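You operate a simulated robot arm through the tools that you are given. There is no shell and no other tool. Be economical: measure what you need, move in short steps, check, and stop when the job is done.

Carry out the task below with a simulated two-armed robot. There is one attempt and no reset: what you move stays moved.

Task
Wipe up the spill on the top of the packing table with the grey cloth and put it back.

It is judged by the outcome, as a careful person would: the job done as asked, and still so three seconds after it is handed in. It fails if anything else is knocked over, pushed out of place, dropped, spilled or broken. Flat cloth is picked up by pressing the open fingertips on it (5 to 10 N) and closing them slowly along it; thin cloth reads only 2 to 8 mm in the jaws.

Robot
Two 6-joint arms with two-finger parallel grippers on one trunk, on a base that drives. Base frame: it is fixed to the floor where the robot stands at the start and does not move with it; the origin is under the middle of the robot, x ahead of it, y to its left, z up; the surface under the hand at the start is at about z = 0.8. Units: m, degrees, N and s.
The left shoulder is at the start at [0.28, 0.185, 1.03], the right one opposite. With the tool pointing down near the work surface each hand reaches from about 0.56 to 0.94 m from the robot's upright axis, wherever it stands, measured 20 degrees to its own side. Payload 1.57 kg a hand.
Tool frame (each hand has its own): the origin (TCP) lies between the finger pads and is the grasp point; the fingertips stand 0.03 m ahead of it; z points along the fingers, y is the line along which they close. The gripper opens to 0.08 m. The fingers are 0.017 m wide and 0.012 m thick; the gripper's body (0.04 by 0.082 m) begins 0.08 m behind the TCP.
Orientation is that of the tool frame in the base frame, as a unit quaternion [x, y, z, w]. With the fingers straight down and closing along the base's y, the tool's x points along the base's -x, its y along +y and its z along -z.

Tools
- The arms move only by the tool drive_tool. It takes "left_deltas", "right_deltas" or both (then of equal length, played together; a hand with none holds still); each is a list that holds one entry, the list of rows, each a list of 7 numbers: the turn, a rotation vector about the tool's x, y, z in rad, then the shift along the tool's x, y, z in m, then the gripper command, from -1 (fully open) to 1 (shut), values between in proportion. In form: [[[wx, wy, wz, x, y, z, hand], ...]]. A call has 1 to 12 rows; each row is the pose to reach, as a shift and turn from the pose commanded when the call began, along the tool's axes at that moment. Rows are played at 5 a second. More than 0.05 m and 8.6 degrees between two rows, or a gripper value outside its range, and nothing of the call is played. Where a pose cannot be reached the arm comes as near as it can. A force on the tool above 40 N (or 10 N above the force at the start of the call, whichever is more), or a blocked arm, ends the call early, and 0.2 s more pass. Each finger travels about 0.153 m/s and halts on what it meets, pressing with about 25 N; the grip force reading is that of the motor and also rises with nothing between the fingers. The clock runs only during rows and for 0.2 s after the last one: add rows that repeat a pose to give the fingers time. The reply holds the time, the measured pose of the TCP, the force on the tool along the base axes, the opening and the grip force, in the units named above and with some noise, with the torque about the TCP (base axes, N m) and any sound that the robot's microphone picked up.
- Cameras (640 x 400 px; columns grow to the right, rows downward): "scene" is now at [0.2383, 0.0189, 1.4763]; the picture's right is [0.25, -0.97, 0.00], its down [-0.67, -0.17, -0.73] and it looks along [0.70, 0.18, -0.69] (base axes); focal length 250 px, centre (320, 200). "left" rides on the left gripper at [0.072, 0.007, -0.122] in its tool frame; the picture's right is [-0.09, 1.00, 0.00], its down [-0.84, -0.08, -0.54] and it looks along [-0.54, -0.05, 0.84] (tool axes); focal length 238 px, centre (320, 200). "right" rides on the right gripper at [0.072, -0.007, -0.122] in its tool frame; the picture's right is [0.09, 1.00, 0.00], its down [-0.84, 0.08, -0.54] and it looks along [-0.54, 0.05, 0.84] (tool axes); focal length 238 px, centre (320, 200). There is no depth. A picture from a camera that has moved, and an enlarged one, comes with that camera's place and axes in the base frame and with its lens.
- snapshot(camera): a new picture of that camera. No time passes.
- slide_trunk(by): slides the trunk up (or, below 0, down) by that many m; the arms and the scene camera ride with it, the base frame stays. It gives what a move gives, with no picture.
- drive_base(legs): drives the robot by 1 to 6 legs, each [ahead, turn to the left] in m and degrees, along the robot's own axes; the way and the turn of a leg run together, so that a leg with both is an arc; at most 1.5 m and 180 degrees a leg. The arms and the cameras ride along, it lands a little off, and it stops where it bumps. It gives what a move gives.
- head_to(pan, tilt): turns the head with the scene camera to pan (to the left, within 86 degrees either way) and tilt (down, from -29 to 69), counted from straight ahead of the robot. It gives what a move gives.
- close_up(camera, box): a new picture of the part [left, top, right, bottom] of that camera's present view, enlarged. No time passes.
- job_done(): hands the job in; it is judged then, once.

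Work in short steps. Places have to be worked out from the pictures, the camera data and where the tool is seen: move nearer, look again, correct. Check each grasp and each placing, and mend what went wrong. You have 120 turns and 100 pictures in all, those below and enlarged ones among them. Open the grippers and draw the arms clear of the work before you hand the job in, unless the task says otherwise; then end with one line.

The tools are called as a command line: name --argument value ..., lists and objects as JSON in quotes. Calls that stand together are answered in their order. drive_tool: Moves the arms, as the interface text tells. Its arguments: {"type":"object","properties":{"left_deltas":{"type":"array","items":{"type":"array","items":{"type":"array","items":{"type":"number"}}}},"right_deltas":{"type":"array","items":{"type":"array","items":{"type":"array","items":{"type":"number"}}}}},"required":[]} The other tools are called the same way: slide_trunk (by) slides the trunk up or down; drive_base (legs) drives the base; head_to (pan, tilt) turns the head that bears the scene camera; snapshot (camera) takes a picture; close_up (camera, box) takes an enlarged picture of a part of a camera's view; job_done () hands the job in.

At the start:

```text
clock: 0.0
left_position: [0.4987, 0.3498, 1.1696]
left_orientation: [0.0, 1.0, 0.0, 0.0]
left_wrist_force: [0.0, -0.3, -0.3]
left_moment: [-0.02, 0.0, 0.0]
left_gripper_width: 0.08
left_grip_force: 0.0
right_position: [0.5735, -0.2013, 1.0555]
right_orientation: [0.0, 1.0, -0.001, 0.001]
right_wrist_force: [0.8, -0.5, -0.4]
right_moment: [0.0, -0.03, 0.01]
right_gripper_width: 0.0799
right_grip_force: 0.1
trunk travel left (down, up): [-0.725, 0.265]
robot x, y, heading: [0.0009, -0.0021, 0.2]
head pan, tilt: [14.3, 43.5]
```

scene: 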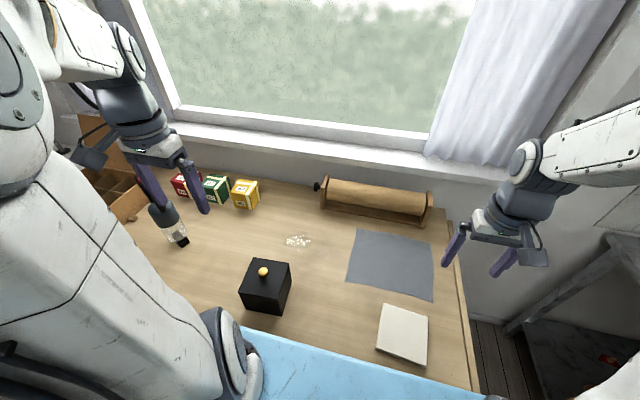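
right: 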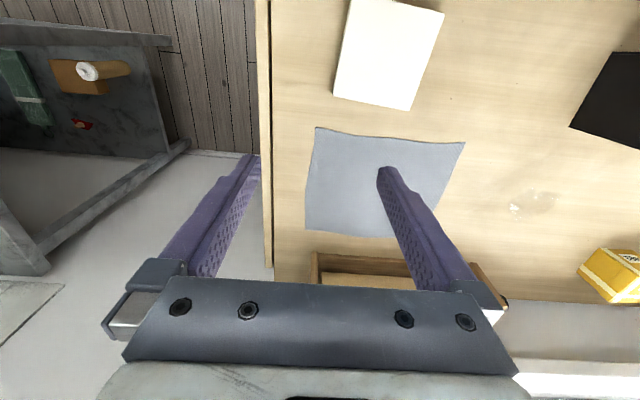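
left: 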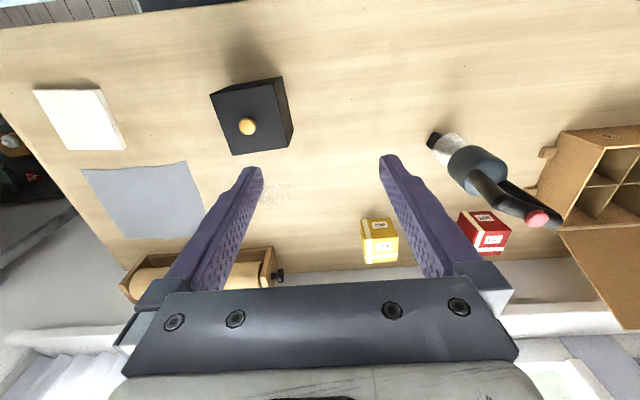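

The cloth looks to be centred near (0.71, -0.09) and the white spill near (0.71, 0.22). I'll enlarge both before moving.

close_up --camera "scene" --box '[230, 200, 350, 320]'

close_up --camera "scene" --box '[300, 160, 480, 380]'

```text
3.33 times, centred on (290, 260) of scene
camera zoom: at [0.2383, 0.0189, 1.4763], right [0.25, -0.97, 0.0], down [-0.67, -0.17, -0.73], along [0.7, 0.18, -0.69], focal length 833 px, centre (420, 0)
```

zoom: 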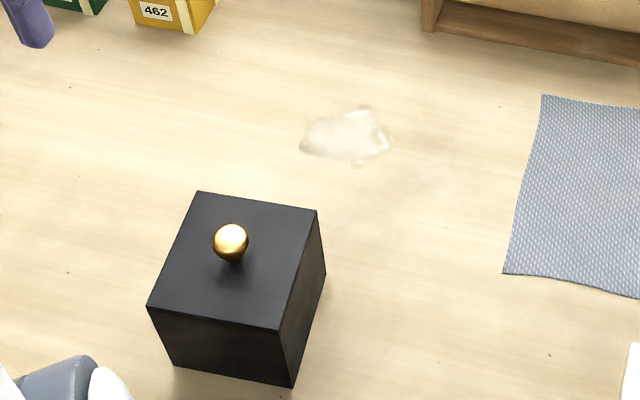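

```text
1.82 times, centred on (390, 270) of scene
camera zoom: at [0.2383, 0.0189, 1.4763], right [0.25, -0.97, 0.0], down [-0.67, -0.17, -0.73], along [0.7, 0.18, -0.69], focal length 454 px, centre (193, 73)
```

zoom: 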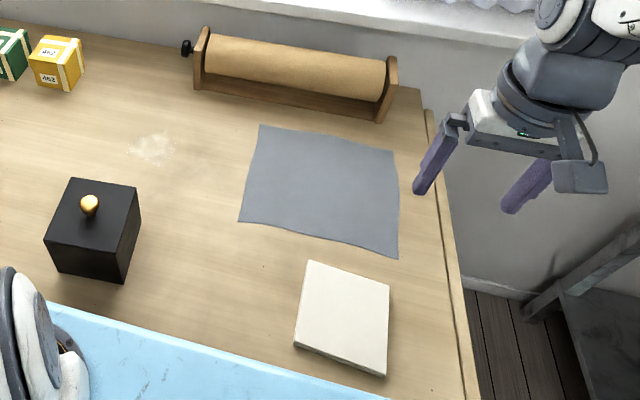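

The box is at about x 0.46–0.57, y 0.18–0.28, and the spill is at about x 0.67–0.75, so there's a clear lane between them. I'll bring the left hand over the cloth's left edge and the right hand over its right edge, both at a safe height.

drive_tool --left_deltas '[[[0, 0, 0, -0.0211, -0.035, 0.022, -1], [0, 0, 0, -0.0422, -0.07, 0.044, -0.8], [0, 0, 0, -0.0633, -0.105, 0.066, -0.6], [0, 0, 0, -0.0844, -0.14, 0.088, -0.4], [0, 0, 0, -0.1055, -0.175, 0.11, -0.2], [0, 0, 0, -0.1266, -0.21, 0.132, 0], [0, 0, 0, -0.1477, -0.245, 0.154, 0], [0, 0, 0, -0.1688, -0.28, 0.176, 0], [0, 0, 0, -0.1899, -0.315, 0.198, 0], [0, 0, 0, -0.211, -0.35, 0.22, 0], [0, 0, 0, -0.211, -0.35, 0.22, 0]]]' --right_deltas '[[[0, 0, 0, -0.0137, 0.0029, 0.0105, -1], [0, 0, 0, -0.0274, 0.0058, 0.021, -0.8], [0, 0, 0, -0.0411, 0.0087, 0.0315, -0.6], [0, 0, 0, -0.0548, 0.0116, 0.042, -0.4], [0, 0, 0, -0.0685, 0.0145, 0.0525, -0.2], [0, 0, 0, -0.0822, 0.0174, 0.063, 0], [0, 0, 0, -0.0959, 0.0203, 0.0735, 0], [0, 0, 0, -0.1096, 0.0232, 0.084, 0], [0, 0, 0, -0.1233, 0.0261, 0.0945, 0], [0, 0, 0, -0.137, 0.029, 0.105, 0], [0, 0, 0, -0.137, 0.029, 0.105, 0]]]'

snapshot --camera "scene"

snapshot --camera "left"

snapshot --camera "right"

```text
clock: 2.4
left_position: [0.7106, 0.0, 0.9487]
left_orientation: [0.0, 1.0, 0.0, 0.001]
left_wrist_force: [-0.8, 0.5, 0.1]
left_moment: [-0.02, -0.03, 0.01]
left_gripper_width: 0.04
left_grip_force: 0.0
right_position: [0.7116, -0.1733, 0.9508]
right_orientation: [0.0, 1.0, 0.0, 0.0]
right_wrist_force: [1.3, -0.1, -0.2]
right_moment: [-0.01, 0.03, -0.04]
right_gripper_width: 0.0402
right_grip_force: 0.0
trunk travel left (down, up): [-0.725, 0.265]
robot x, y, heading: [0.0016, 0.0032, 0.0]
head pan, tilt: [14.3, 43.5]
```

```text
94 pictures are left
camera scene: at [0.2387, 0.0187, 1.4762], right [0.25, -0.97, 0.0], down [-0.67, -0.17, -0.73], along [0.7, 0.18, -0.69], focal length 250 px, centre (320, 200)
```

scene: 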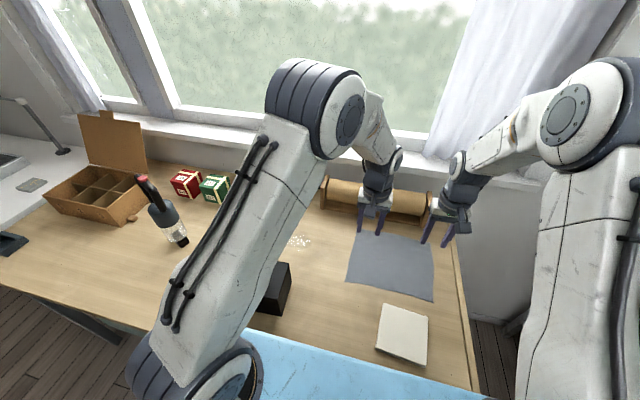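

```text
93 pictures are left
camera left: at [0.6382, 0.0055, 1.0711], right [0.09, 1.0, 0.0], down [0.84, -0.08, 0.54], along [0.54, -0.05, -0.84], focal length 238 px, centre (320, 200)
```

left: 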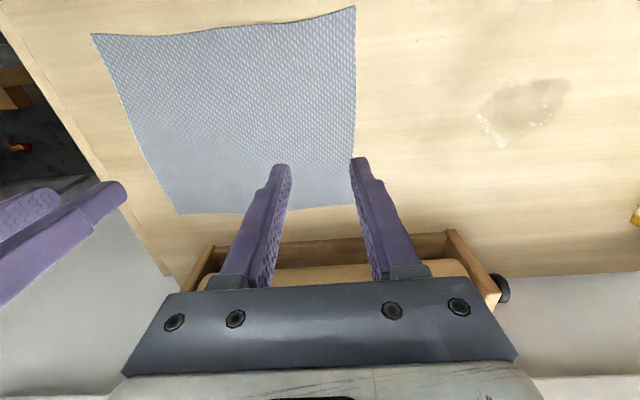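

```text
92 pictures are left
camera right: at [0.6398, -0.1792, 1.0736], right [-0.09, 1.0, 0.0], down [0.84, 0.08, 0.54], along [0.54, 0.05, -0.84], focal length 238 px, centre (320, 200)
```

right: 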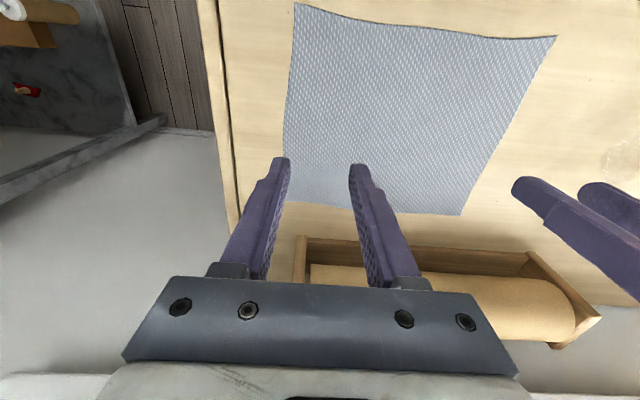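

From the wrist cameras the cloth spans x 0.61–0.826 and y -0.208 to 0.038. The spill spans x 0.685–0.757 and y 0.175–0.265. I'll lower both hands to just above the cloth.

drive_tool --left_deltas '[[[0, 0, 0, -0.003, 0, 0.04, 0], [0, 0, 0, -0.007, 0, 0.08, 0], [0, 0, 0, -0.007, 0, 0.1, 0], [0, 0, 0, -0.007, 0, 0.112, 0], [0, 0, 0, -0.007, 0, 0.112, 0]]]' --right_deltas '[[[0, 0, 0, -0.003, 0, 0.04, 0], [0, 0, 0, -0.006, 0, 0.08, 0], [0, 0, 0, -0.006, 0, 0.1, 0], [0, 0, 0, -0.006, 0, 0.114, 0], [0, 0, 0, -0.006, 0, 0.114, 0]]]'

snapshot --camera "left"

snapshot --camera "right"

```text
clock: 3.6
left_position: [0.7175, 0.0013, 0.8362]
left_orientation: [0.0, 1.0, 0.001, 0.0]
left_wrist_force: [0.2, 0.0, 0.5]
left_moment: [0.03, 0.04, 0.01]
left_gripper_width: 0.04
left_grip_force: 0.0
right_position: [0.7174, -0.174, 0.8354]
right_orientation: [0.0, 1.0, 0.0, 0.0]
right_wrist_force: [0.9, -0.4, 0.2]
right_moment: [-0.01, 0.0, -0.01]
right_gripper_width: 0.0402
right_grip_force: 0.0
trunk travel left (down, up): [-0.725, 0.265]
robot x, y, heading: [0.0028, -0.0006, 0.1]
head pan, tilt: [14.3, 43.5]
```

```text
91 pictures are left
camera left: at [0.6455, 0.0067, 0.9594], right [0.09, 1.0, 0.0], down [0.84, -0.08, 0.54], along [0.54, -0.05, -0.84], focal length 238 px, centre (320, 200)
```

left: 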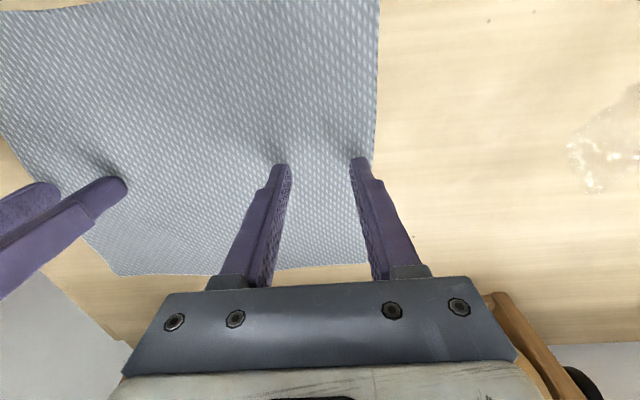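

```text
90 pictures are left
camera right: at [0.6449, -0.179, 0.9586], right [-0.09, 1.0, 0.0], down [0.84, 0.08, 0.54], along [0.54, 0.05, -0.84], focal length 238 px, centre (320, 200)
```

right: 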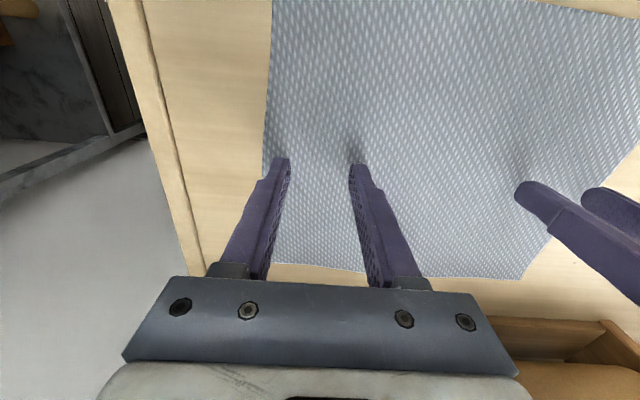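

Both outer fingers sit close to the cloth's edges, so I'll shift each hand inward a little. Then I'll press down slowly and watch the force.

drive_tool --left_deltas '[[[0, 0, 0, 0, -0.007, 0, 0], [0, 0, 0, 0, -0.007, 0.002, 0], [0, 0, 0, 0, -0.007, 0.004, 0], [0, 0, 0, 0, -0.007, 0.005, 0], [0, 0, 0, 0, -0.007, 0.006, 0]]]' --right_deltas '[[[0, 0, 0, 0, 0.005, 0, 0], [0, 0, 0, 0, 0.005, 0.002, 0], [0, 0, 0, 0, 0.005, 0.004, 0], [0, 0, 0, 0, 0.005, 0.005, 0], [0, 0, 0, 0, 0.005, 0.006, 0]]]'

```text
clock: 4.8
left_position: [0.7171, -0.0069, 0.8324]
left_orientation: [0.0, 1.0, 0.0, 0.0]
left_wrist_force: [-0.4, 0.5, 0.1]
left_moment: [0.0, -0.04, -0.01]
left_gripper_width: 0.04
left_grip_force: 0.1
right_position: [0.717, -0.1691, 0.8312]
right_orientation: [0.0, 1.0, 0.0, 0.0]
right_wrist_force: [-1.5, 0.7, 5.4]
right_moment: [-0.08, 0.07, 0.01]
right_gripper_width: 0.0399
right_grip_force: 0.1
trunk travel left (down, up): [-0.725, 0.265]
robot x, y, heading: [0.0017, -0.0012, -0.1]
head pan, tilt: [14.3, 43.5]
```

The right hand reads 5.4 N and the left is not touching yet. I'll lower the left a bit more and the right very slightly.

drive_tool --left_deltas '[[[0, 0, 0, 0, 0, 0.001, 0], [0, 0, 0, 0, 0, 0.002, 0], [0, 0, 0, 0, 0, 0.002, 0]]]' --right_deltas '[[[0, 0, 0, 0, 0, 0.0005, 0], [0, 0, 0, 0, 0, 0.0005, 0], [0, 0, 0, 0, 0, 0.0005, 0]]]'

```text
clock: 5.6
left_position: [0.7167, -0.0057, 0.8319]
left_orientation: [-0.001, 1.0, 0.001, 0.001]
left_wrist_force: [-3.6, 2.5, 17.5]
left_moment: [0.28, 0.14, 0.01]
left_gripper_width: 0.04
left_grip_force: 0.6
right_position: [0.7169, -0.1685, 0.831]
right_orientation: [0.0, 1.0, 0.0, 0.0]
right_wrist_force: [0.6, 1.1, 4.2]
right_moment: [-0.03, 0.02, 0.0]
right_gripper_width: 0.0398
right_grip_force: 0.0
trunk travel left (down, up): [-0.725, 0.265]
robot x, y, heading: [-0.001, -0.0025, 0.1]
head pan, tilt: [14.3, 43.5]
```

The left hand now presses too hard at 17.5 N, so I'll ease it to about 7 N and add a touch on the right.

drive_tool --left_deltas '[[[0, 0, 0, 0, 0, -0.0008, 0], [0, 0, 0, 0, 0, -0.0008, 0]]]' --right_deltas '[[[0, 0, 0, 0, 0, 0.0003, 0], [0, 0, 0, 0, 0, 0.0003, 0]]]'

```text
clock: 6.2
left_position: [0.716, -0.0063, 0.8313]
left_orientation: [0.0, 1.0, 0.0, 0.001]
left_wrist_force: [1.3, 3.0, 10.0]
left_moment: [0.22, -0.03, -0.05]
left_gripper_width: 0.0402
left_grip_force: 0.8
right_position: [0.7166, -0.1681, 0.8311]
right_orientation: [0.0, 1.0, 0.0, 0.001]
right_wrist_force: [-2.8, -3.6, 16.3]
right_moment: [-0.18, 0.09, -0.03]
right_gripper_width: 0.0402
right_grip_force: 0.1
trunk travel left (down, up): [-0.725, 0.265]
robot x, y, heading: [0.0011, 0.002, 0.3]
head pan, tilt: [14.3, 43.5]
```

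Left reads 10 N and right 16 N. I'll ease both slightly and close the fingers slowly.

drive_tool --left_deltas '[[[0, 0, 0, 0, 0, -0.0003, 0], [0, 0, 0, 0, 0, -0.0003, 0.1], [0, 0, 0, 0, 0, -0.0003, 0.2], [0, 0, 0, 0, 0, -0.0003, 0.3], [0, 0, 0, 0, 0, -0.0003, 0.4], [0, 0, 0, 0, 0, -0.0003, 0.5], [0, 0, 0, 0, 0, -0.0003, 0.6], [0, 0, 0, 0, 0, -0.0003, 0.7], [0, 0, 0, 0, 0, -0.0003, 0.8], [0, 0, 0, 0, 0, -0.0003, 0.9], [0, 0, 0, 0, 0, -0.0003, 1], [0, 0, 0, 0, 0, -0.0003, 1]]]' --right_deltas '[[[0, 0, 0, 0, 0, -0.0007, 0], [0, 0, 0, 0, 0, -0.0007, 0.1], [0, 0, 0, 0, 0, -0.0007, 0.2], [0, 0, 0, 0, 0, -0.0007, 0.3], [0, 0, 0, 0, 0, -0.0007, 0.4], [0, 0, 0, 0, 0, -0.0007, 0.5], [0, 0, 0, 0, 0, -0.0007, 0.6], [0, 0, 0, 0, 0, -0.0007, 0.7], [0, 0, 0, 0, 0, -0.0007, 0.8], [0, 0, 0, 0, 0, -0.0007, 0.9], [0, 0, 0, 0, 0, -0.0007, 1], [0, 0, 0, 0, 0, -0.0007, 1]]]'

snapshot --camera "left"

snapshot --camera "right"

```text
clock: 8.8
left_position: [0.7155, -0.0071, 0.8315]
left_orientation: [0.0, 1.0, 0.0, 0.0]
left_wrist_force: [-0.4, -6.7, 3.7]
left_moment: [-0.19, 0.01, 0.0]
left_gripper_width: 0.0019
left_grip_force: 23.4
right_position: [0.7175, -0.1692, 0.8314]
right_orientation: [-0.001, 1.0, 0.0, 0.0]
right_wrist_force: [0.1, 5.3, 8.3]
right_moment: [0.13, -0.02, -0.01]
right_gripper_width: 0.0066
right_grip_force: 25.1
trunk travel left (down, up): [-0.725, 0.265]
robot x, y, heading: [-0.0012, -0.0011, 0.1]
head pan, tilt: [14.3, 43.5]
```

```text
89 pictures are left
camera left: at [0.6435, -0.0013, 0.953], right [0.09, 1.0, 0.0], down [0.84, -0.08, 0.54], along [0.54, -0.05, -0.84], focal length 238 px, centre (320, 200)
```

left: 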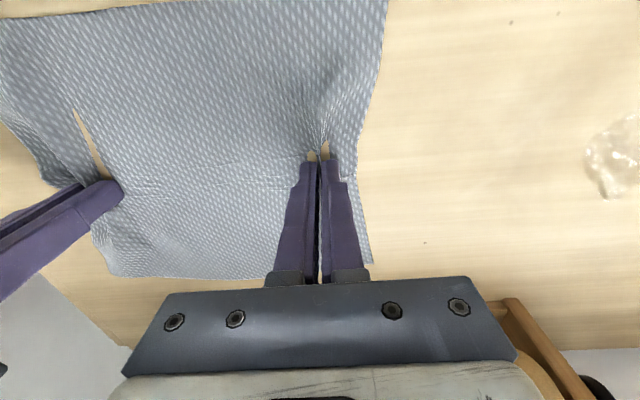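

```text
88 pictures are left
camera right: at [0.6452, -0.1734, 0.9538], right [-0.09, 1.0, 0.0], down [0.84, 0.08, 0.54], along [0.54, 0.05, -0.84], focal length 238 px, centre (320, 200)
```

right: 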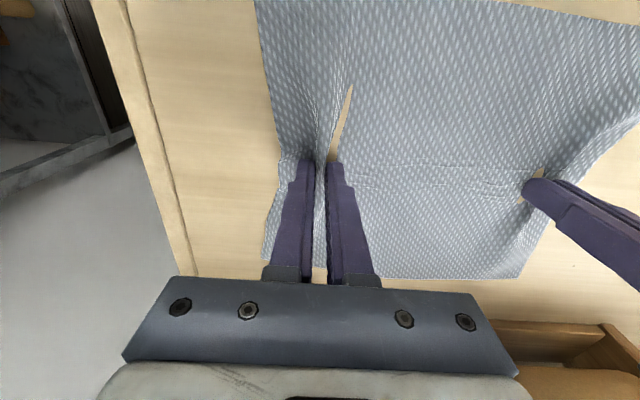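

Both jaws read cloth, 2 mm on the left and 7 mm on the right. I'll lift both hands 4 cm to check the hold.

drive_tool --left_deltas '[[[0, 0, 0, 0, 0, -0.01, 1], [0, 0, 0, 0, 0, -0.02, 1], [0, 0, 0, 0, 0, -0.03, 1], [0, 0, 0, 0, 0, -0.04, 1], [0, 0, 0, 0, 0, -0.04, 1]]]' --right_deltas '[[[0, 0, 0, 0, 0, -0.01, 1], [0, 0, 0, 0, 0, -0.02, 1], [0, 0, 0, 0, 0, -0.03, 1], [0, 0, 0, 0, 0, -0.04, 1], [0, 0, 0, 0, 0, -0.04, 1]]]'

snapshot --camera "left"

snapshot --camera "scene"

```text
clock: 10.0
left_position: [0.716, -0.0063, 0.871]
left_orientation: [0.001, 1.0, 0.0, 0.0]
left_wrist_force: [-0.4, -8.3, -0.1]
left_moment: [-0.29, 0.01, 0.02]
left_gripper_width: 0.0019
left_grip_force: 23.7
right_position: [0.7168, -0.1674, 0.8717]
right_orientation: [0.001, 1.0, 0.001, 0.0]
right_wrist_force: [0.3, 8.9, -0.2]
right_moment: [0.27, -0.02, -0.05]
right_gripper_width: 0.0065
right_grip_force: 24.8
trunk travel left (down, up): [-0.725, 0.265]
robot x, y, heading: [0.0004, -0.0006, 0.2]
head pan, tilt: [14.3, 43.5]
```

```text
87 pictures are left
camera left: at [0.6442, -0.0008, 0.9929], right [0.09, 1.0, 0.0], down [0.84, -0.08, 0.54], along [0.54, -0.05, -0.84], focal length 238 px, centre (320, 200)
```

left: 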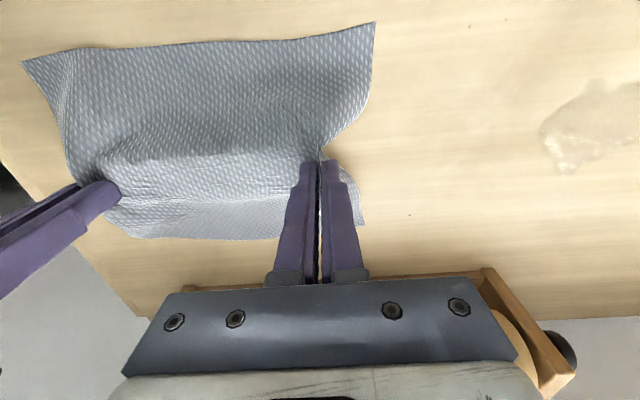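

```text
86 pictures are left
camera scene: at [0.2383, 0.0189, 1.4763], right [0.25, -0.97, 0.0], down [-0.67, -0.17, -0.73], along [0.7, 0.18, -0.69], focal length 250 px, centre (320, 200)
```

scene: 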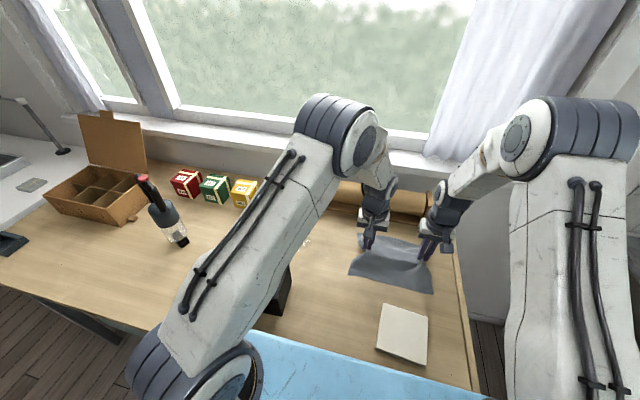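

Both hands hold, with the cloth stretched between them at about 8 N. I'll carry it left at a slightly greater height, slackening it 1 cm, until it hangs over the spill.

drive_tool --left_deltas '[[[0, 0, 0, 0, 0, -0.02, 1], [0, 0, 0, 0, 0.02, -0.03, 1], [0, 0, 0, 0, 0.06, -0.03, 1], [0, 0, 0, 0, 0.1, -0.03, 1], [0, 0, 0, 0, 0.14, -0.03, 1], [0, 0, 0, 0, 0.18, -0.03, 1], [0, 0, 0, 0, 0.21, -0.03, 1], [0, 0, 0, 0, 0.23, -0.03, 1], [0, 0, 0, 0, 0.23, -0.03, 1]]]' --right_deltas '[[[0, 0, 0, 0, 0.01, -0.02, 1], [0, 0, 0, 0, 0.03, -0.03, 1], [0, 0, 0, 0, 0.07, -0.03, 1], [0, 0, 0, 0, 0.11, -0.03, 1], [0, 0, 0, 0, 0.15, -0.03, 1], [0, 0, 0, 0, 0.19, -0.03, 1], [0, 0, 0, 0, 0.22, -0.03, 1], [0, 0, 0, 0, 0.24, -0.03, 1], [0, 0, 0, 0, 0.24, -0.03, 1]]]'

snapshot --camera "left"

snapshot --camera "scene"

```text
clock: 12.0
left_position: [0.717, 0.222, 0.8997]
left_orientation: [0.0, 1.0, 0.0, 0.001]
left_wrist_force: [0.5, -0.7, -0.3]
left_moment: [0.01, 0.03, -0.01]
left_gripper_width: 0.0017
left_grip_force: 23.8
right_position: [0.7166, 0.0716, 0.9008]
right_orientation: [0.0, 1.0, 0.0, -0.001]
right_wrist_force: [-0.5, 0.1, 0.8]
right_moment: [0.0, -0.03, -0.02]
right_gripper_width: 0.006
right_grip_force: 24.7
trunk travel left (down, up): [-0.725, 0.265]
robot x, y, heading: [0.0005, -0.0002, 0.1]
head pan, tilt: [14.3, 43.5]
```

```text
85 pictures are left
camera left: at [0.6446, 0.2286, 1.0218], right [0.09, 1.0, 0.0], down [0.84, -0.08, 0.54], along [0.54, -0.05, -0.84], focal length 238 px, centre (320, 200)
```

left: 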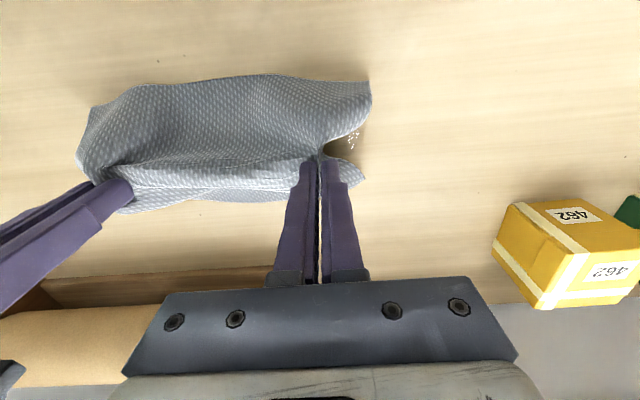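

```text
84 pictures are left
camera scene: at [0.2384, 0.0192, 1.4763], right [0.25, -0.97, 0.0], down [-0.67, -0.17, -0.73], along [0.7, 0.18, -0.69], focal length 250 px, centre (320, 200)
```

scene: 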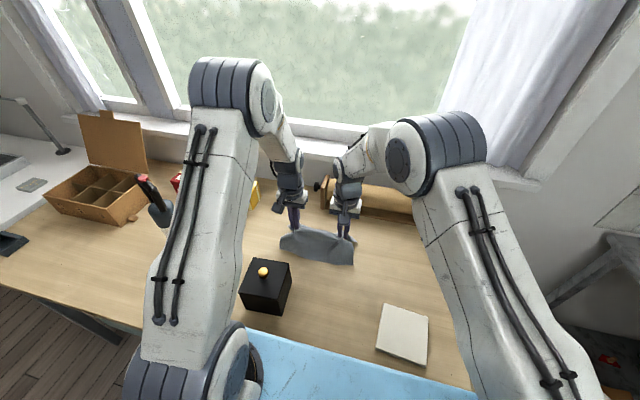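

The cloth hangs over the spill. I'll shift it 3 cm further left and lower it almost to the table.

drive_tool --left_deltas '[[[0, 0, 0, 0, 0.03, 0.02, 1], [0, 0, 0, 0, 0.03, 0.04, 1], [0, 0, 0, 0, 0.03, 0.055, 1], [0, 0, 0, 0, 0.03, 0.065, 1], [0, 0, 0, 0, 0.03, 0.067, 1], [0, 0, 0, 0, 0.03, 0.068, 1]]]' --right_deltas '[[[0, 0, 0, 0, 0.03, 0.02, 1], [0, 0, 0, 0, 0.03, 0.04, 1], [0, 0, 0, 0, 0.03, 0.055, 1], [0, 0, 0, 0, 0.03, 0.065, 1], [0, 0, 0, 0, 0.03, 0.067, 1], [0, 0, 0, 0, 0.03, 0.068, 1]]]'

snapshot --camera "left"

snapshot --camera "right"

```text
clock: 13.4
left_position: [0.7167, 0.2523, 0.8321]
left_orientation: [0.0, 1.0, 0.0, -0.001]
left_wrist_force: [0.5, 0.0, 1.6]
left_moment: [0.0, -0.03, -0.02]
left_gripper_width: 0.002
left_grip_force: 23.3
right_position: [0.7165, 0.1019, 0.8327]
right_orientation: [0.0, 1.0, 0.0, 0.0]
right_wrist_force: [0.4, -0.2, 1.2]
right_moment: [-0.01, 0.01, -0.02]
right_gripper_width: 0.0061
right_grip_force: 24.6
trunk travel left (down, up): [-0.725, 0.265]
robot x, y, heading: [-0.0003, -0.0007, -0.0]
head pan, tilt: [14.3, 43.5]
```

```text
83 pictures are left
camera left: at [0.6439, 0.2586, 0.9544], right [0.09, 1.0, 0.0], down [0.84, -0.08, 0.54], along [0.54, -0.05, -0.84], focal length 238 px, centre (320, 200)
```

left: 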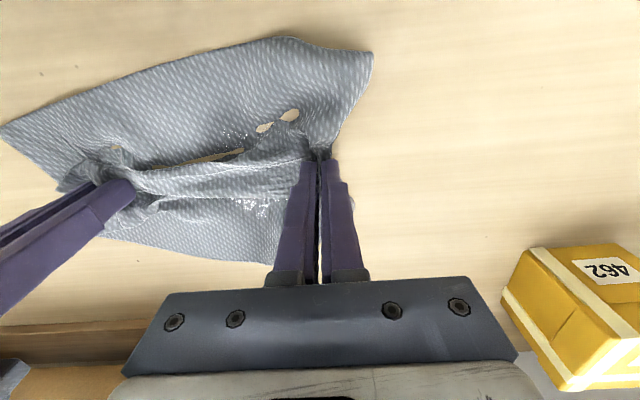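

```text
82 pictures are left
camera right: at [0.6452, 0.0964, 0.9555], right [-0.09, 1.0, 0.0], down [0.84, 0.08, 0.54], along [0.54, 0.05, -0.84], focal length 238 px, centre (320, 200)
```

right: 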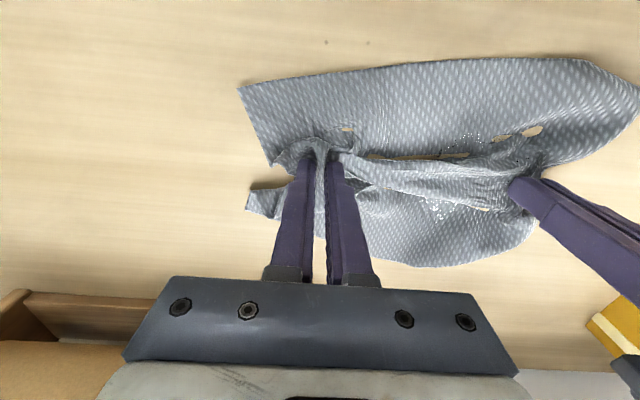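

The cloth covers the spill and contact is light. I'll press slightly and wipe back and forth with both hands together.

drive_tool --left_deltas '[[[0, 0, 0, 0, 0, 0.0006, 1], [0, 0, 0, 0, -0.03, 0.0006, 1], [0, 0, 0, 0, -0.06, 0.0006, 1], [0, 0, 0, 0, -0.09, 0.0006, 1], [0, 0, 0, -0.02, -0.09, 0.0006, 1], [0, 0, 0, -0.02, -0.06, 0.0006, 1], [0, 0, 0, -0.02, -0.03, 0.0006, 1], [0, 0, 0, -0.02, 0, 0.0006, 1], [0, 0, 0, -0.02, 0.02, 0.0006, 1], [0, 0, 0, -0.02, 0.02, 0.0006, 1]]]' --right_deltas '[[[0, 0, 0, 0, 0, 0.0003, 1], [0, 0, 0, 0, -0.03, 0.0003, 1], [0, 0, 0, 0, -0.06, 0.0003, 1], [0, 0, 0, 0, -0.09, 0.0003, 1], [0, 0, 0, -0.02, -0.09, 0.0003, 1], [0, 0, 0, -0.02, -0.06, 0.0003, 1], [0, 0, 0, -0.02, -0.03, 0.0003, 1], [0, 0, 0, -0.02, 0, 0.0003, 1], [0, 0, 0, -0.02, 0.02, 0.0003, 1], [0, 0, 0, -0.02, 0.02, 0.0003, 1]]]'

snapshot --camera "left"

snapshot --camera "scene"

```text
clock: 15.6
left_position: [0.7346, 0.2744, 0.8323]
left_orientation: [0.0, 1.0, 0.0, 0.001]
left_wrist_force: [0.4, -3.7, 10.0]
left_moment: [-0.1, -0.03, 0.03]
left_gripper_width: 0.0018
left_grip_force: 23.6
right_position: [0.7363, 0.1222, 0.8325]
right_orientation: [0.0, 1.0, -0.001, 0.0]
right_wrist_force: [-0.3, -0.8, 0.7]
right_moment: [0.0, 0.01, 0.0]
right_gripper_width: 0.0062
right_grip_force: 24.8
trunk travel left (down, up): [-0.725, 0.265]
robot x, y, heading: [-0.0008, 0.001, -0.1]
head pan, tilt: [14.3, 43.5]
```

```text
81 pictures are left
camera left: at [0.662, 0.2794, 0.9539], right [0.09, 1.0, 0.0], down [0.84, -0.08, 0.54], along [0.54, -0.05, -0.84], focal length 238 px, centre (320, 200)
```

left: 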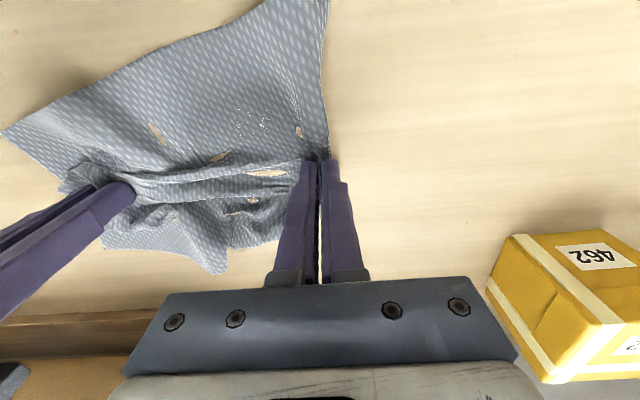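

```text
80 pictures are left
camera scene: at [0.2379, 0.0187, 1.4764], right [0.25, -0.97, 0.0], down [-0.67, -0.17, -0.73], along [0.7, 0.18, -0.69], focal length 250 px, centre (320, 200)
```

scene: 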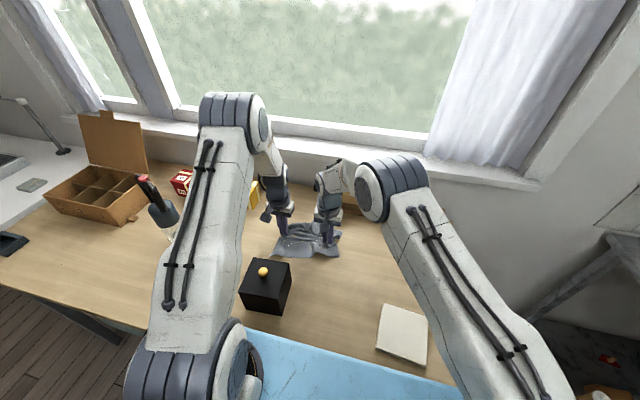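

Fewer grains show through now. I'll continue with strokes along the lanes at x 0.755, 0.715 and 0.69.

drive_tool --left_deltas '[[[0, 0, 0, -0.02, 0, 0, 1], [0, 0, 0, -0.02, -0.04, 0, 1], [0, 0, 0, -0.02, -0.08, 0, 1], [0, 0, 0, -0.02, -0.115, 0, 1], [0, 0, 0, 0.02, -0.115, 0, 1], [0, 0, 0, 0.02, -0.08, 0, 1], [0, 0, 0, 0.02, -0.04, 0, 1], [0, 0, 0, 0.02, 0, 0, 1], [0, 0, 0, 0.045, -0.02, 0, 1], [0, 0, 0, 0.045, -0.06, 0, 1], [0, 0, 0, 0.045, -0.09, 0, 1], [0, 0, 0, 0.045, -0.115, 0, 1]]]' --right_deltas '[[[0, 0, 0, -0.02, 0, 0.0006, 1], [0, 0, 0, -0.02, -0.04, 0.0006, 1], [0, 0, 0, -0.02, -0.08, 0.0006, 1], [0, 0, 0, -0.02, -0.115, 0.0006, 1], [0, 0, 0, 0.02, -0.115, 0.0006, 1], [0, 0, 0, 0.02, -0.08, 0.0006, 1], [0, 0, 0, 0.02, -0.04, 0.0006, 1], [0, 0, 0, 0.02, 0, 0.0006, 1], [0, 0, 0, 0.045, -0.02, 0.0006, 1], [0, 0, 0, 0.045, -0.06, 0.0006, 1], [0, 0, 0, 0.045, -0.09, 0.0006, 1], [0, 0, 0, 0.045, -0.115, 0.0006, 1]]]'

snapshot --camera "left"

snapshot --camera "scene"

```text
clock: 18.2
left_position: [0.6918, 0.1583, 0.8332]
left_orientation: [0.0, 1.0, -0.001, 0.0]
left_wrist_force: [0.4, -0.3, -0.1]
left_moment: [-0.03, -0.01, -0.04]
left_gripper_width: 0.0017
left_grip_force: 23.6
right_position: [0.6932, 0.0083, 0.8325]
right_orientation: [0.0, 1.0, -0.001, 0.0]
right_wrist_force: [-0.8, 0.7, 1.2]
right_moment: [-0.02, -0.04, -0.03]
right_gripper_width: 0.0064
right_grip_force: 25.2
trunk travel left (down, up): [-0.725, 0.265]
robot x, y, heading: [0.0023, 0.001, 0.0]
head pan, tilt: [14.3, 43.5]
```

```text
79 pictures are left
camera left: at [0.6194, 0.1643, 0.955], right [0.09, 1.0, 0.0], down [0.84, -0.08, 0.54], along [0.54, -0.05, -0.84], focal length 238 px, centre (320, 200)
```

left: 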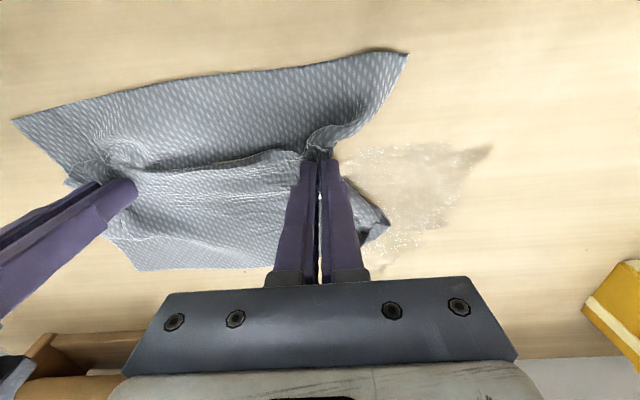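

```text
78 pictures are left
camera scene: at [0.2383, 0.0193, 1.4763], right [0.25, -0.97, 0.0], down [-0.67, -0.17, -0.73], along [0.7, 0.18, -0.69], focal length 250 px, centre (320, 200)
```

scene: 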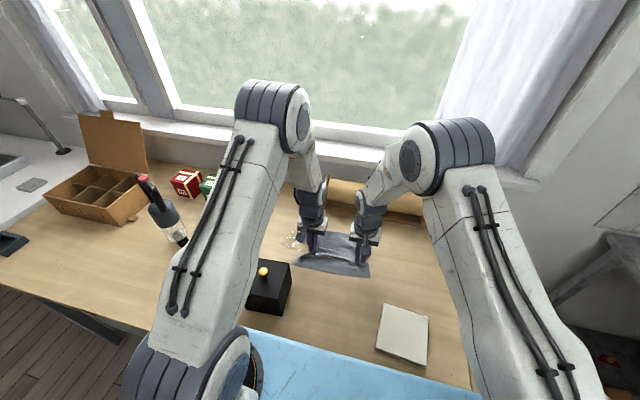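

The spill is thinner but still there, at about x 0.68–0.785 and y 0.18–0.285, and the pressure had dropped to zero. I'll press about 1 mm deeper and wipe close lanes with the left fingertips, the right hand following.

drive_tool --left_deltas '[[[0, 0, 0, 0.012, 0, 0.0013, 1], [0, 0, 0, 0.012, 0.045, 0.0013, 1], [0, 0, 0, 0.012, 0.09, 0.0013, 1], [0, 0, 0, 0.012, 0.13, 0.0013, 1], [0, 0, 0, -0.004, 0.13, 0.0013, 1], [0, 0, 0, -0.004, 0.085, 0.0013, 1], [0, 0, 0, -0.004, 0.04, 0.0013, 1], [0, 0, 0, -0.004, 0, 0.0013, 1], [0, 0, 0, -0.02, 0, 0.0013, 1], [0, 0, 0, -0.02, 0.045, 0.0013, 1], [0, 0, 0, -0.02, 0.09, 0.0013, 1], [0, 0, 0, -0.02, 0.13, 0.0013, 1]]]' --right_deltas '[[[0, 0, 0, 0.012, 0, 0.0008, 1], [0, 0, 0, 0.012, 0.045, 0.0008, 1], [0, 0, 0, 0.012, 0.09, 0.0008, 1], [0, 0, 0, 0.012, 0.13, 0.0008, 1], [0, 0, 0, -0.004, 0.13, 0.0008, 1], [0, 0, 0, -0.004, 0.085, 0.0008, 1], [0, 0, 0, -0.004, 0.04, 0.0008, 1], [0, 0, 0, -0.004, 0, 0.0008, 1], [0, 0, 0, -0.02, 0, 0.0008, 1], [0, 0, 0, -0.02, 0.045, 0.0008, 1], [0, 0, 0, -0.02, 0.09, 0.0008, 1], [0, 0, 0, -0.02, 0.13, 0.0008, 1]]]'

```text
clock: 20.8
left_position: [0.7109, 0.287, 0.8316]
left_orientation: [0.001, 1.0, 0.002, 0.002]
left_wrist_force: [0.6, -6.9, 23.4]
left_moment: [-0.12, 0.14, 0.02]
left_gripper_width: 0.0018
left_grip_force: 23.5
right_position: [0.7122, 0.1382, 0.8315]
right_orientation: [0.0, 1.0, 0.001, 0.001]
right_wrist_force: [-0.2, -0.2, 16.6]
right_moment: [-0.18, -0.01, -0.01]
right_gripper_width: 0.0064
right_grip_force: 24.8
trunk travel left (down, up): [-0.725, 0.265]
robot x, y, heading: [0.0012, -0.0018, -0.1]
head pan, tilt: [14.3, 43.5]
```

Force is now 23 N on the left, which is firm but under the limit. I'll back off a trace and do the remaining lanes at x 0.73, 0.747 and 0.765.

drive_tool --left_deltas '[[[0, 0, 0, -0.016, 0, -0.0004, 1], [0, 0, 0, -0.016, -0.045, -0.0004, 1], [0, 0, 0, -0.016, -0.09, -0.0004, 1], [0, 0, 0, -0.016, -0.13, -0.0004, 1], [0, 0, 0, -0.032, -0.13, -0.0004, 1], [0, 0, 0, -0.032, -0.085, -0.0004, 1], [0, 0, 0, -0.032, -0.04, -0.0004, 1], [0, 0, 0, -0.032, 0, -0.0004, 1], [0, 0, 0, -0.05, 0, -0.0004, 1], [0, 0, 0, -0.05, -0.045, -0.0004, 1], [0, 0, 0, -0.05, -0.09, -0.0004, 1], [0, 0, 0, -0.05, -0.13, -0.0004, 1]]]' --right_deltas '[[[0, 0, 0, -0.016, 0, -0.0004, 1], [0, 0, 0, -0.016, -0.045, -0.0004, 1], [0, 0, 0, -0.016, -0.09, -0.0004, 1], [0, 0, 0, -0.016, -0.13, -0.0004, 1], [0, 0, 0, -0.032, -0.13, -0.0004, 1], [0, 0, 0, -0.032, -0.085, -0.0004, 1], [0, 0, 0, -0.032, -0.04, -0.0004, 1], [0, 0, 0, -0.032, 0, -0.0004, 1], [0, 0, 0, -0.05, 0, -0.0004, 1], [0, 0, 0, -0.05, -0.045, -0.0004, 1], [0, 0, 0, -0.05, -0.09, -0.0004, 1], [0, 0, 0, -0.05, -0.13, -0.0004, 1]]]'

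snapshot --camera "left"

snapshot --camera "right"

```text
clock: 23.4
left_position: [0.7619, 0.1597, 0.8321]
left_orientation: [-0.001, 1.0, 0.0, 0.0]
left_wrist_force: [-0.1, -0.4, 0.7]
left_moment: [-0.03, -0.01, -0.03]
left_gripper_width: 0.0018
left_grip_force: 23.7
right_position: [0.7623, 0.0058, 0.8318]
right_orientation: [0.0, 1.0, -0.001, 0.0]
right_wrist_force: [0.4, -1.4, 12.2]
right_moment: [-0.11, 0.02, 0.0]
right_gripper_width: 0.0061
right_grip_force: 25.2
trunk travel left (down, up): [-0.725, 0.265]
robot x, y, heading: [0.0011, 0.0015, -0.1]
head pan, tilt: [14.3, 43.5]
```

```text
77 pictures are left
camera left: at [0.6895, 0.1656, 0.9539], right [0.09, 1.0, 0.0], down [0.84, -0.08, 0.54], along [0.54, -0.05, -0.84], focal length 238 px, centre (320, 200)
```

left: 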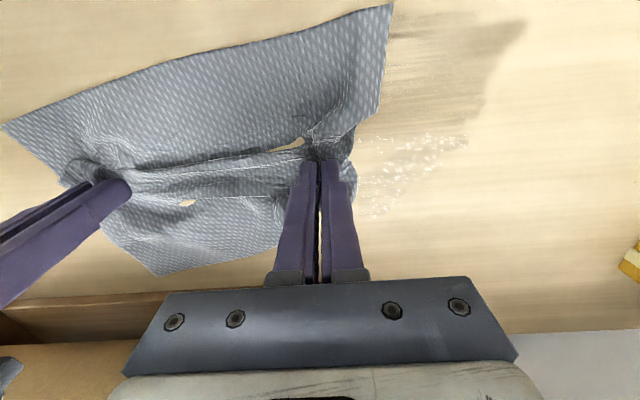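

```text
76 pictures are left
camera right: at [0.6908, 0.0, 0.9544], right [-0.09, 1.0, 0.0], down [0.84, 0.08, 0.54], along [0.54, 0.05, -0.84], focal length 238 px, centre (320, 200)
```

right: 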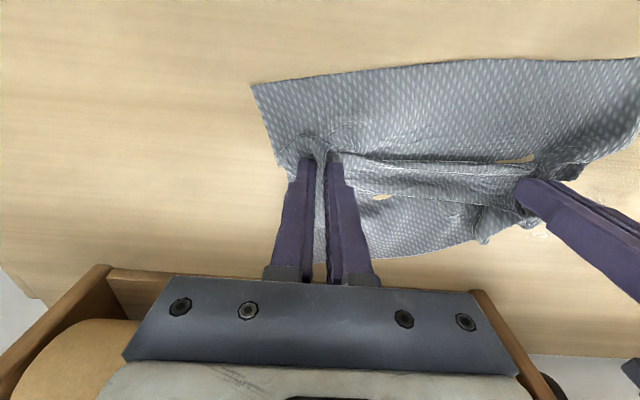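

The near part is clean. The rest lies at about x 0.735–0.81, y 0.185–0.26, where the left pressure had dropped. I'll press again and wipe lanes at x 0.745, 0.765 and 0.785.

drive_tool --left_deltas '[[[0, 0, 0, -0.005, 0, 0.0011, 1], [0, 0, 0, -0.005, 0.045, 0.0011, 1], [0, 0, 0, -0.005, 0.09, 0.0011, 1], [0, 0, 0, -0.005, 0.12, 0.0011, 1], [0, 0, 0, -0.022, 0.12, 0.0011, 1], [0, 0, 0, -0.022, 0.08, 0.0011, 1], [0, 0, 0, -0.022, 0.04, 0.0011, 1], [0, 0, 0, -0.022, 0, 0.0011, 1], [0, 0, 0, 0.014, 0, 0.0011, 1], [0, 0, 0, 0.014, 0.045, 0.0011, 1], [0, 0, 0, 0.014, 0.09, 0.0011, 1], [0, 0, 0, 0.014, 0.12, 0.0011, 1]]]' --right_deltas '[[[0, 0, 0, -0.005, 0, 0.0002, 1], [0, 0, 0, -0.005, 0.045, 0.0002, 1], [0, 0, 0, -0.005, 0.09, 0.0002, 1], [0, 0, 0, -0.005, 0.12, 0.0002, 1], [0, 0, 0, -0.022, 0.12, 0.0002, 1], [0, 0, 0, -0.022, 0.08, 0.0002, 1], [0, 0, 0, -0.022, 0.04, 0.0002, 1], [0, 0, 0, -0.022, 0, 0.0002, 1], [0, 0, 0, 0.014, 0, 0.0002, 1], [0, 0, 0, 0.014, 0.045, 0.0002, 1], [0, 0, 0, 0.014, 0.09, 0.0002, 1], [0, 0, 0, 0.014, 0.12, 0.0002, 1]]]'

snapshot --camera "left"

```text
clock: 26.0
left_position: [0.7501, 0.2778, 0.831]
left_orientation: [0.0, 1.0, 0.001, 0.001]
left_wrist_force: [0.5, -9.9, 29.2]
left_moment: [-0.27, 0.02, -0.01]
left_gripper_width: 0.0014
left_grip_force: 24.0
right_position: [0.7469, 0.1278, 0.8326]
right_orientation: [0.0, 1.0, 0.0, 0.0]
right_wrist_force: [0.7, 0.1, 0.0]
right_moment: [0.02, -0.01, -0.04]
right_gripper_width: 0.0063
right_grip_force: 25.1
trunk travel left (down, up): [-0.725, 0.265]
robot x, y, heading: [-0.0006, -0.0013, -0.2]
head pan, tilt: [14.3, 43.5]
```

```text
75 pictures are left
camera left: at [0.6768, 0.2831, 0.9528], right [0.09, 1.0, 0.0], down [0.84, -0.08, 0.54], along [0.54, -0.05, -0.84], focal length 238 px, centre (320, 200)
```

left: 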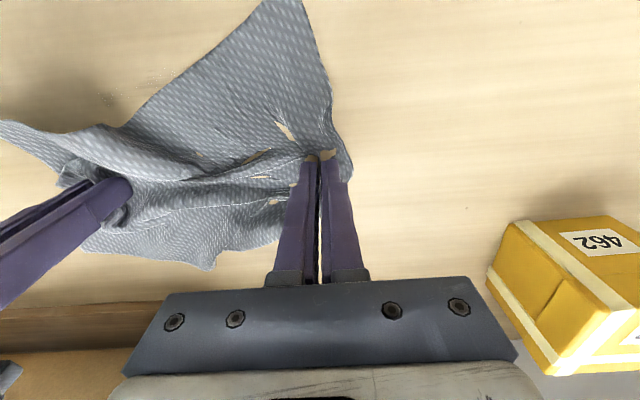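

A faint residue may remain near the left of this view. I'll lift both hands and move right to check the grip and the table.

drive_tool --left_deltas '[[[0, 0, 0, 0, 0, -0.015, 1], [0, 0, 0, 0, -0.02, -0.04, 1], [0, 0, 0, 0, -0.06, -0.06, 1], [0, 0, 0, 0, -0.105, -0.06, 1], [0, 0, 0, 0, -0.15, -0.06, 1], [0, 0, 0, 0, -0.18, -0.06, 1], [0, 0, 0, 0, -0.18, -0.06, 1]]]' --right_deltas '[[[0, 0, 0, 0, 0, -0.015, 1], [0, 0, 0, 0, -0.02, -0.04, 1], [0, 0, 0, 0, -0.06, -0.06, 1], [0, 0, 0, 0, -0.105, -0.06, 1], [0, 0, 0, 0, -0.15, -0.06, 1], [0, 0, 0, 0, -0.18, -0.06, 1], [0, 0, 0, 0, -0.18, -0.06, 1]]]'

snapshot --camera "left"

close_up --camera "scene" --box '[230, 200, 350, 320]'

```text
clock: 27.6
left_position: [0.7464, 0.0987, 0.8899]
left_orientation: [0.0, 1.0, 0.0, 0.0]
left_wrist_force: [-0.5, -0.2, -0.1]
left_moment: [-0.02, 0.01, 0.01]
left_gripper_width: 0.0016
left_grip_force: 22.9
right_position: [0.7486, -0.0535, 0.8917]
right_orientation: [0.0, 1.0, 0.0, 0.001]
right_wrist_force: [-0.5, -0.3, 0.4]
right_moment: [0.0, -0.02, 0.0]
right_gripper_width: 0.0059
right_grip_force: 25.5
trunk travel left (down, up): [-0.725, 0.265]
robot x, y, heading: [0.0027, 0.0014, -0.1]
head pan, tilt: [14.3, 43.5]
```

```text
74 pictures are left
camera left: at [0.6741, 0.104, 1.0119], right [0.09, 1.0, 0.0], down [0.84, -0.08, 0.54], along [0.54, -0.05, -0.84], focal length 238 px, centre (320, 200)
```

left: 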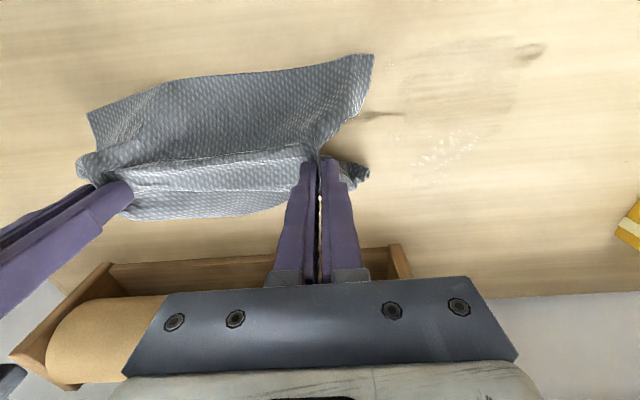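

```text
3.33 times, centred on (290, 260) of scene
camera zoom: at [0.2384, 0.0186, 1.4763], right [0.25, -0.97, 0.0], down [-0.67, -0.17, -0.73], along [0.7, 0.18, -0.69], focal length 833 px, centre (420, 0)
```

zoom: 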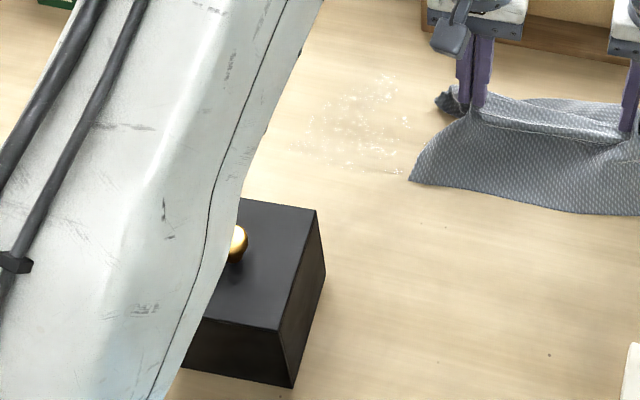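

A thin smear is left, so I'll enlarge the left view to map it.

close_up --camera "left" --box '[340, 20, 600, 220]'

```text
2.00 times, centred on (470, 120) of left
camera zoom: at [0.6741, 0.104, 1.0119], right [0.09, 1.0, 0.0], down [0.84, -0.08, 0.54], along [0.54, -0.05, -0.84], focal length 477 px, centre (20, 360)
```

zoom: 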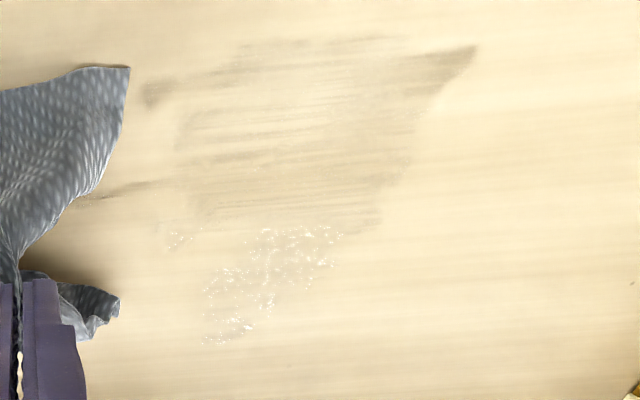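

The white residue is at about x 0.75–0.81, y 0.17–0.245, with a thin smear at x 0.68–0.76, y 0.15–0.275. I'll go back down and wipe the far lanes first.

drive_tool --left_deltas '[[[0, 0, 0, -0.015, 0.025, 0.02, 1], [0, 0, 0, -0.022, 0.045, 0.05, 1], [0, 0, 0, -0.022, 0.045, 0.0595, 1], [0, 0, 0, -0.022, 0.09, 0.0595, 1], [0, 0, 0, -0.022, 0.13, 0.0595, 1], [0, 0, 0, -0.022, 0.17, 0.0595, 1], [0, 0, 0, -0.038, 0.17, 0.0595, 1], [0, 0, 0, -0.038, 0.13, 0.0595, 1], [0, 0, 0, -0.038, 0.09, 0.0595, 1], [0, 0, 0, -0.038, 0.05, 0.0595, 1]]]' --right_deltas '[[[0, 0, 0, -0.015, 0.025, 0.02, 1], [0, 0, 0, -0.022, 0.045, 0.05, 1], [0, 0, 0, -0.022, 0.045, 0.0605, 1], [0, 0, 0, -0.022, 0.09, 0.0605, 1], [0, 0, 0, -0.022, 0.13, 0.0605, 1], [0, 0, 0, -0.022, 0.17, 0.0605, 1], [0, 0, 0, -0.038, 0.17, 0.0605, 1], [0, 0, 0, -0.038, 0.13, 0.0605, 1], [0, 0, 0, -0.038, 0.09, 0.0605, 1], [0, 0, 0, -0.038, 0.05, 0.0605, 1]]]'

snapshot --camera "left"

```text
clock: 29.8
left_position: [0.7841, 0.1494, 0.832]
left_orientation: [-0.001, 1.0, 0.001, 0.001]
left_wrist_force: [0.0, 4.0, 20.2]
left_moment: [-0.07, 0.0, 0.02]
left_gripper_width: 0.0014
left_grip_force: 23.5
right_position: [0.7854, -0.0032, 0.8319]
right_orientation: [-0.001, 1.0, 0.0, 0.0]
right_wrist_force: [0.1, -0.6, 10.2]
right_moment: [0.01, 0.04, -0.03]
right_gripper_width: 0.006
right_grip_force: 24.7
trunk travel left (down, up): [-0.725, 0.265]
robot x, y, heading: [-0.0003, -0.0043, -0.1]
head pan, tilt: [14.3, 43.5]
```

```text
71 pictures are left
camera left: at [0.7116, 0.1545, 0.9537], right [0.09, 1.0, 0.0], down [0.83, -0.08, 0.55], along [0.54, -0.05, -0.84], focal length 238 px, centre (320, 200)
```

left: 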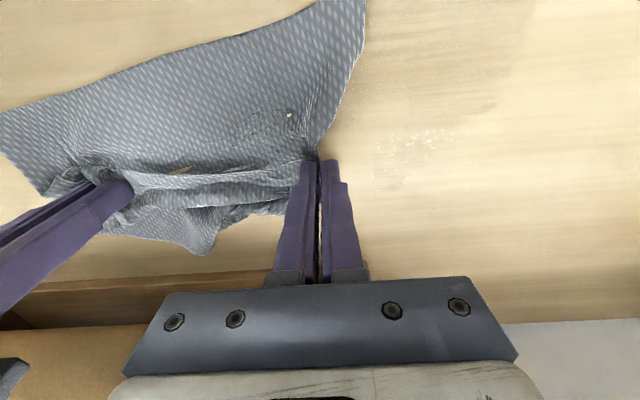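

Good progress. What remains is mostly at x 0.755–0.80, y 0.18–0.235, so I'll do more lanes at x 0.797, 0.772 and 0.76.

drive_tool --left_deltas '[[[0, 0, 0, -0.013, 0, 0, 1], [0, 0, 0, -0.013, 0.045, 0, 1], [0, 0, 0, -0.013, 0.09, 0, 1], [0, 0, 0, -0.013, 0.12, 0, 1], [0, 0, 0, 0.01, 0.12, 0, 1], [0, 0, 0, 0.01, 0.08, 0, 1], [0, 0, 0, 0.01, 0.04, 0, 1], [0, 0, 0, 0.01, 0, 0, 1], [0, 0, 0, 0.022, 0, 0, 1], [0, 0, 0, 0.022, 0.045, 0, 1], [0, 0, 0, 0.022, 0.09, 0, 1], [0, 0, 0, 0.022, 0.12, 0, 1]]]' --right_deltas '[[[0, 0, 0, -0.013, 0, 0, 1], [0, 0, 0, -0.013, 0.045, 0, 1], [0, 0, 0, -0.013, 0.09, 0, 1], [0, 0, 0, -0.013, 0.12, 0, 1], [0, 0, 0, 0.01, 0.12, 0, 1], [0, 0, 0, 0.01, 0.08, 0, 1], [0, 0, 0, 0.01, 0.04, 0, 1], [0, 0, 0, 0.01, 0, 0, 1], [0, 0, 0, 0.022, 0, 0, 1], [0, 0, 0, 0.022, 0.045, 0, 1], [0, 0, 0, 0.022, 0.09, 0, 1], [0, 0, 0, 0.022, 0.12, 0, 1]]]'

```text
clock: 32.4
left_position: [0.7641, 0.269, 0.8313]
left_orientation: [0.0, 1.0, 0.0, 0.002]
left_wrist_force: [1.5, -8.8, 27.1]
left_moment: [-0.59, -0.03, 0.02]
left_gripper_width: 0.0016
left_grip_force: 23.7
right_position: [0.7651, 0.1182, 0.8329]
right_orientation: [0.0, 1.0, 0.001, 0.001]
right_wrist_force: [-1.1, -3.6, 18.9]
right_moment: [-0.12, 0.09, -0.02]
right_gripper_width: 0.0019
right_grip_force: 23.6
trunk travel left (down, up): [-0.725, 0.265]
robot x, y, heading: [-0.0005, 0.0019, 0.2]
head pan, tilt: [14.3, 43.5]
```

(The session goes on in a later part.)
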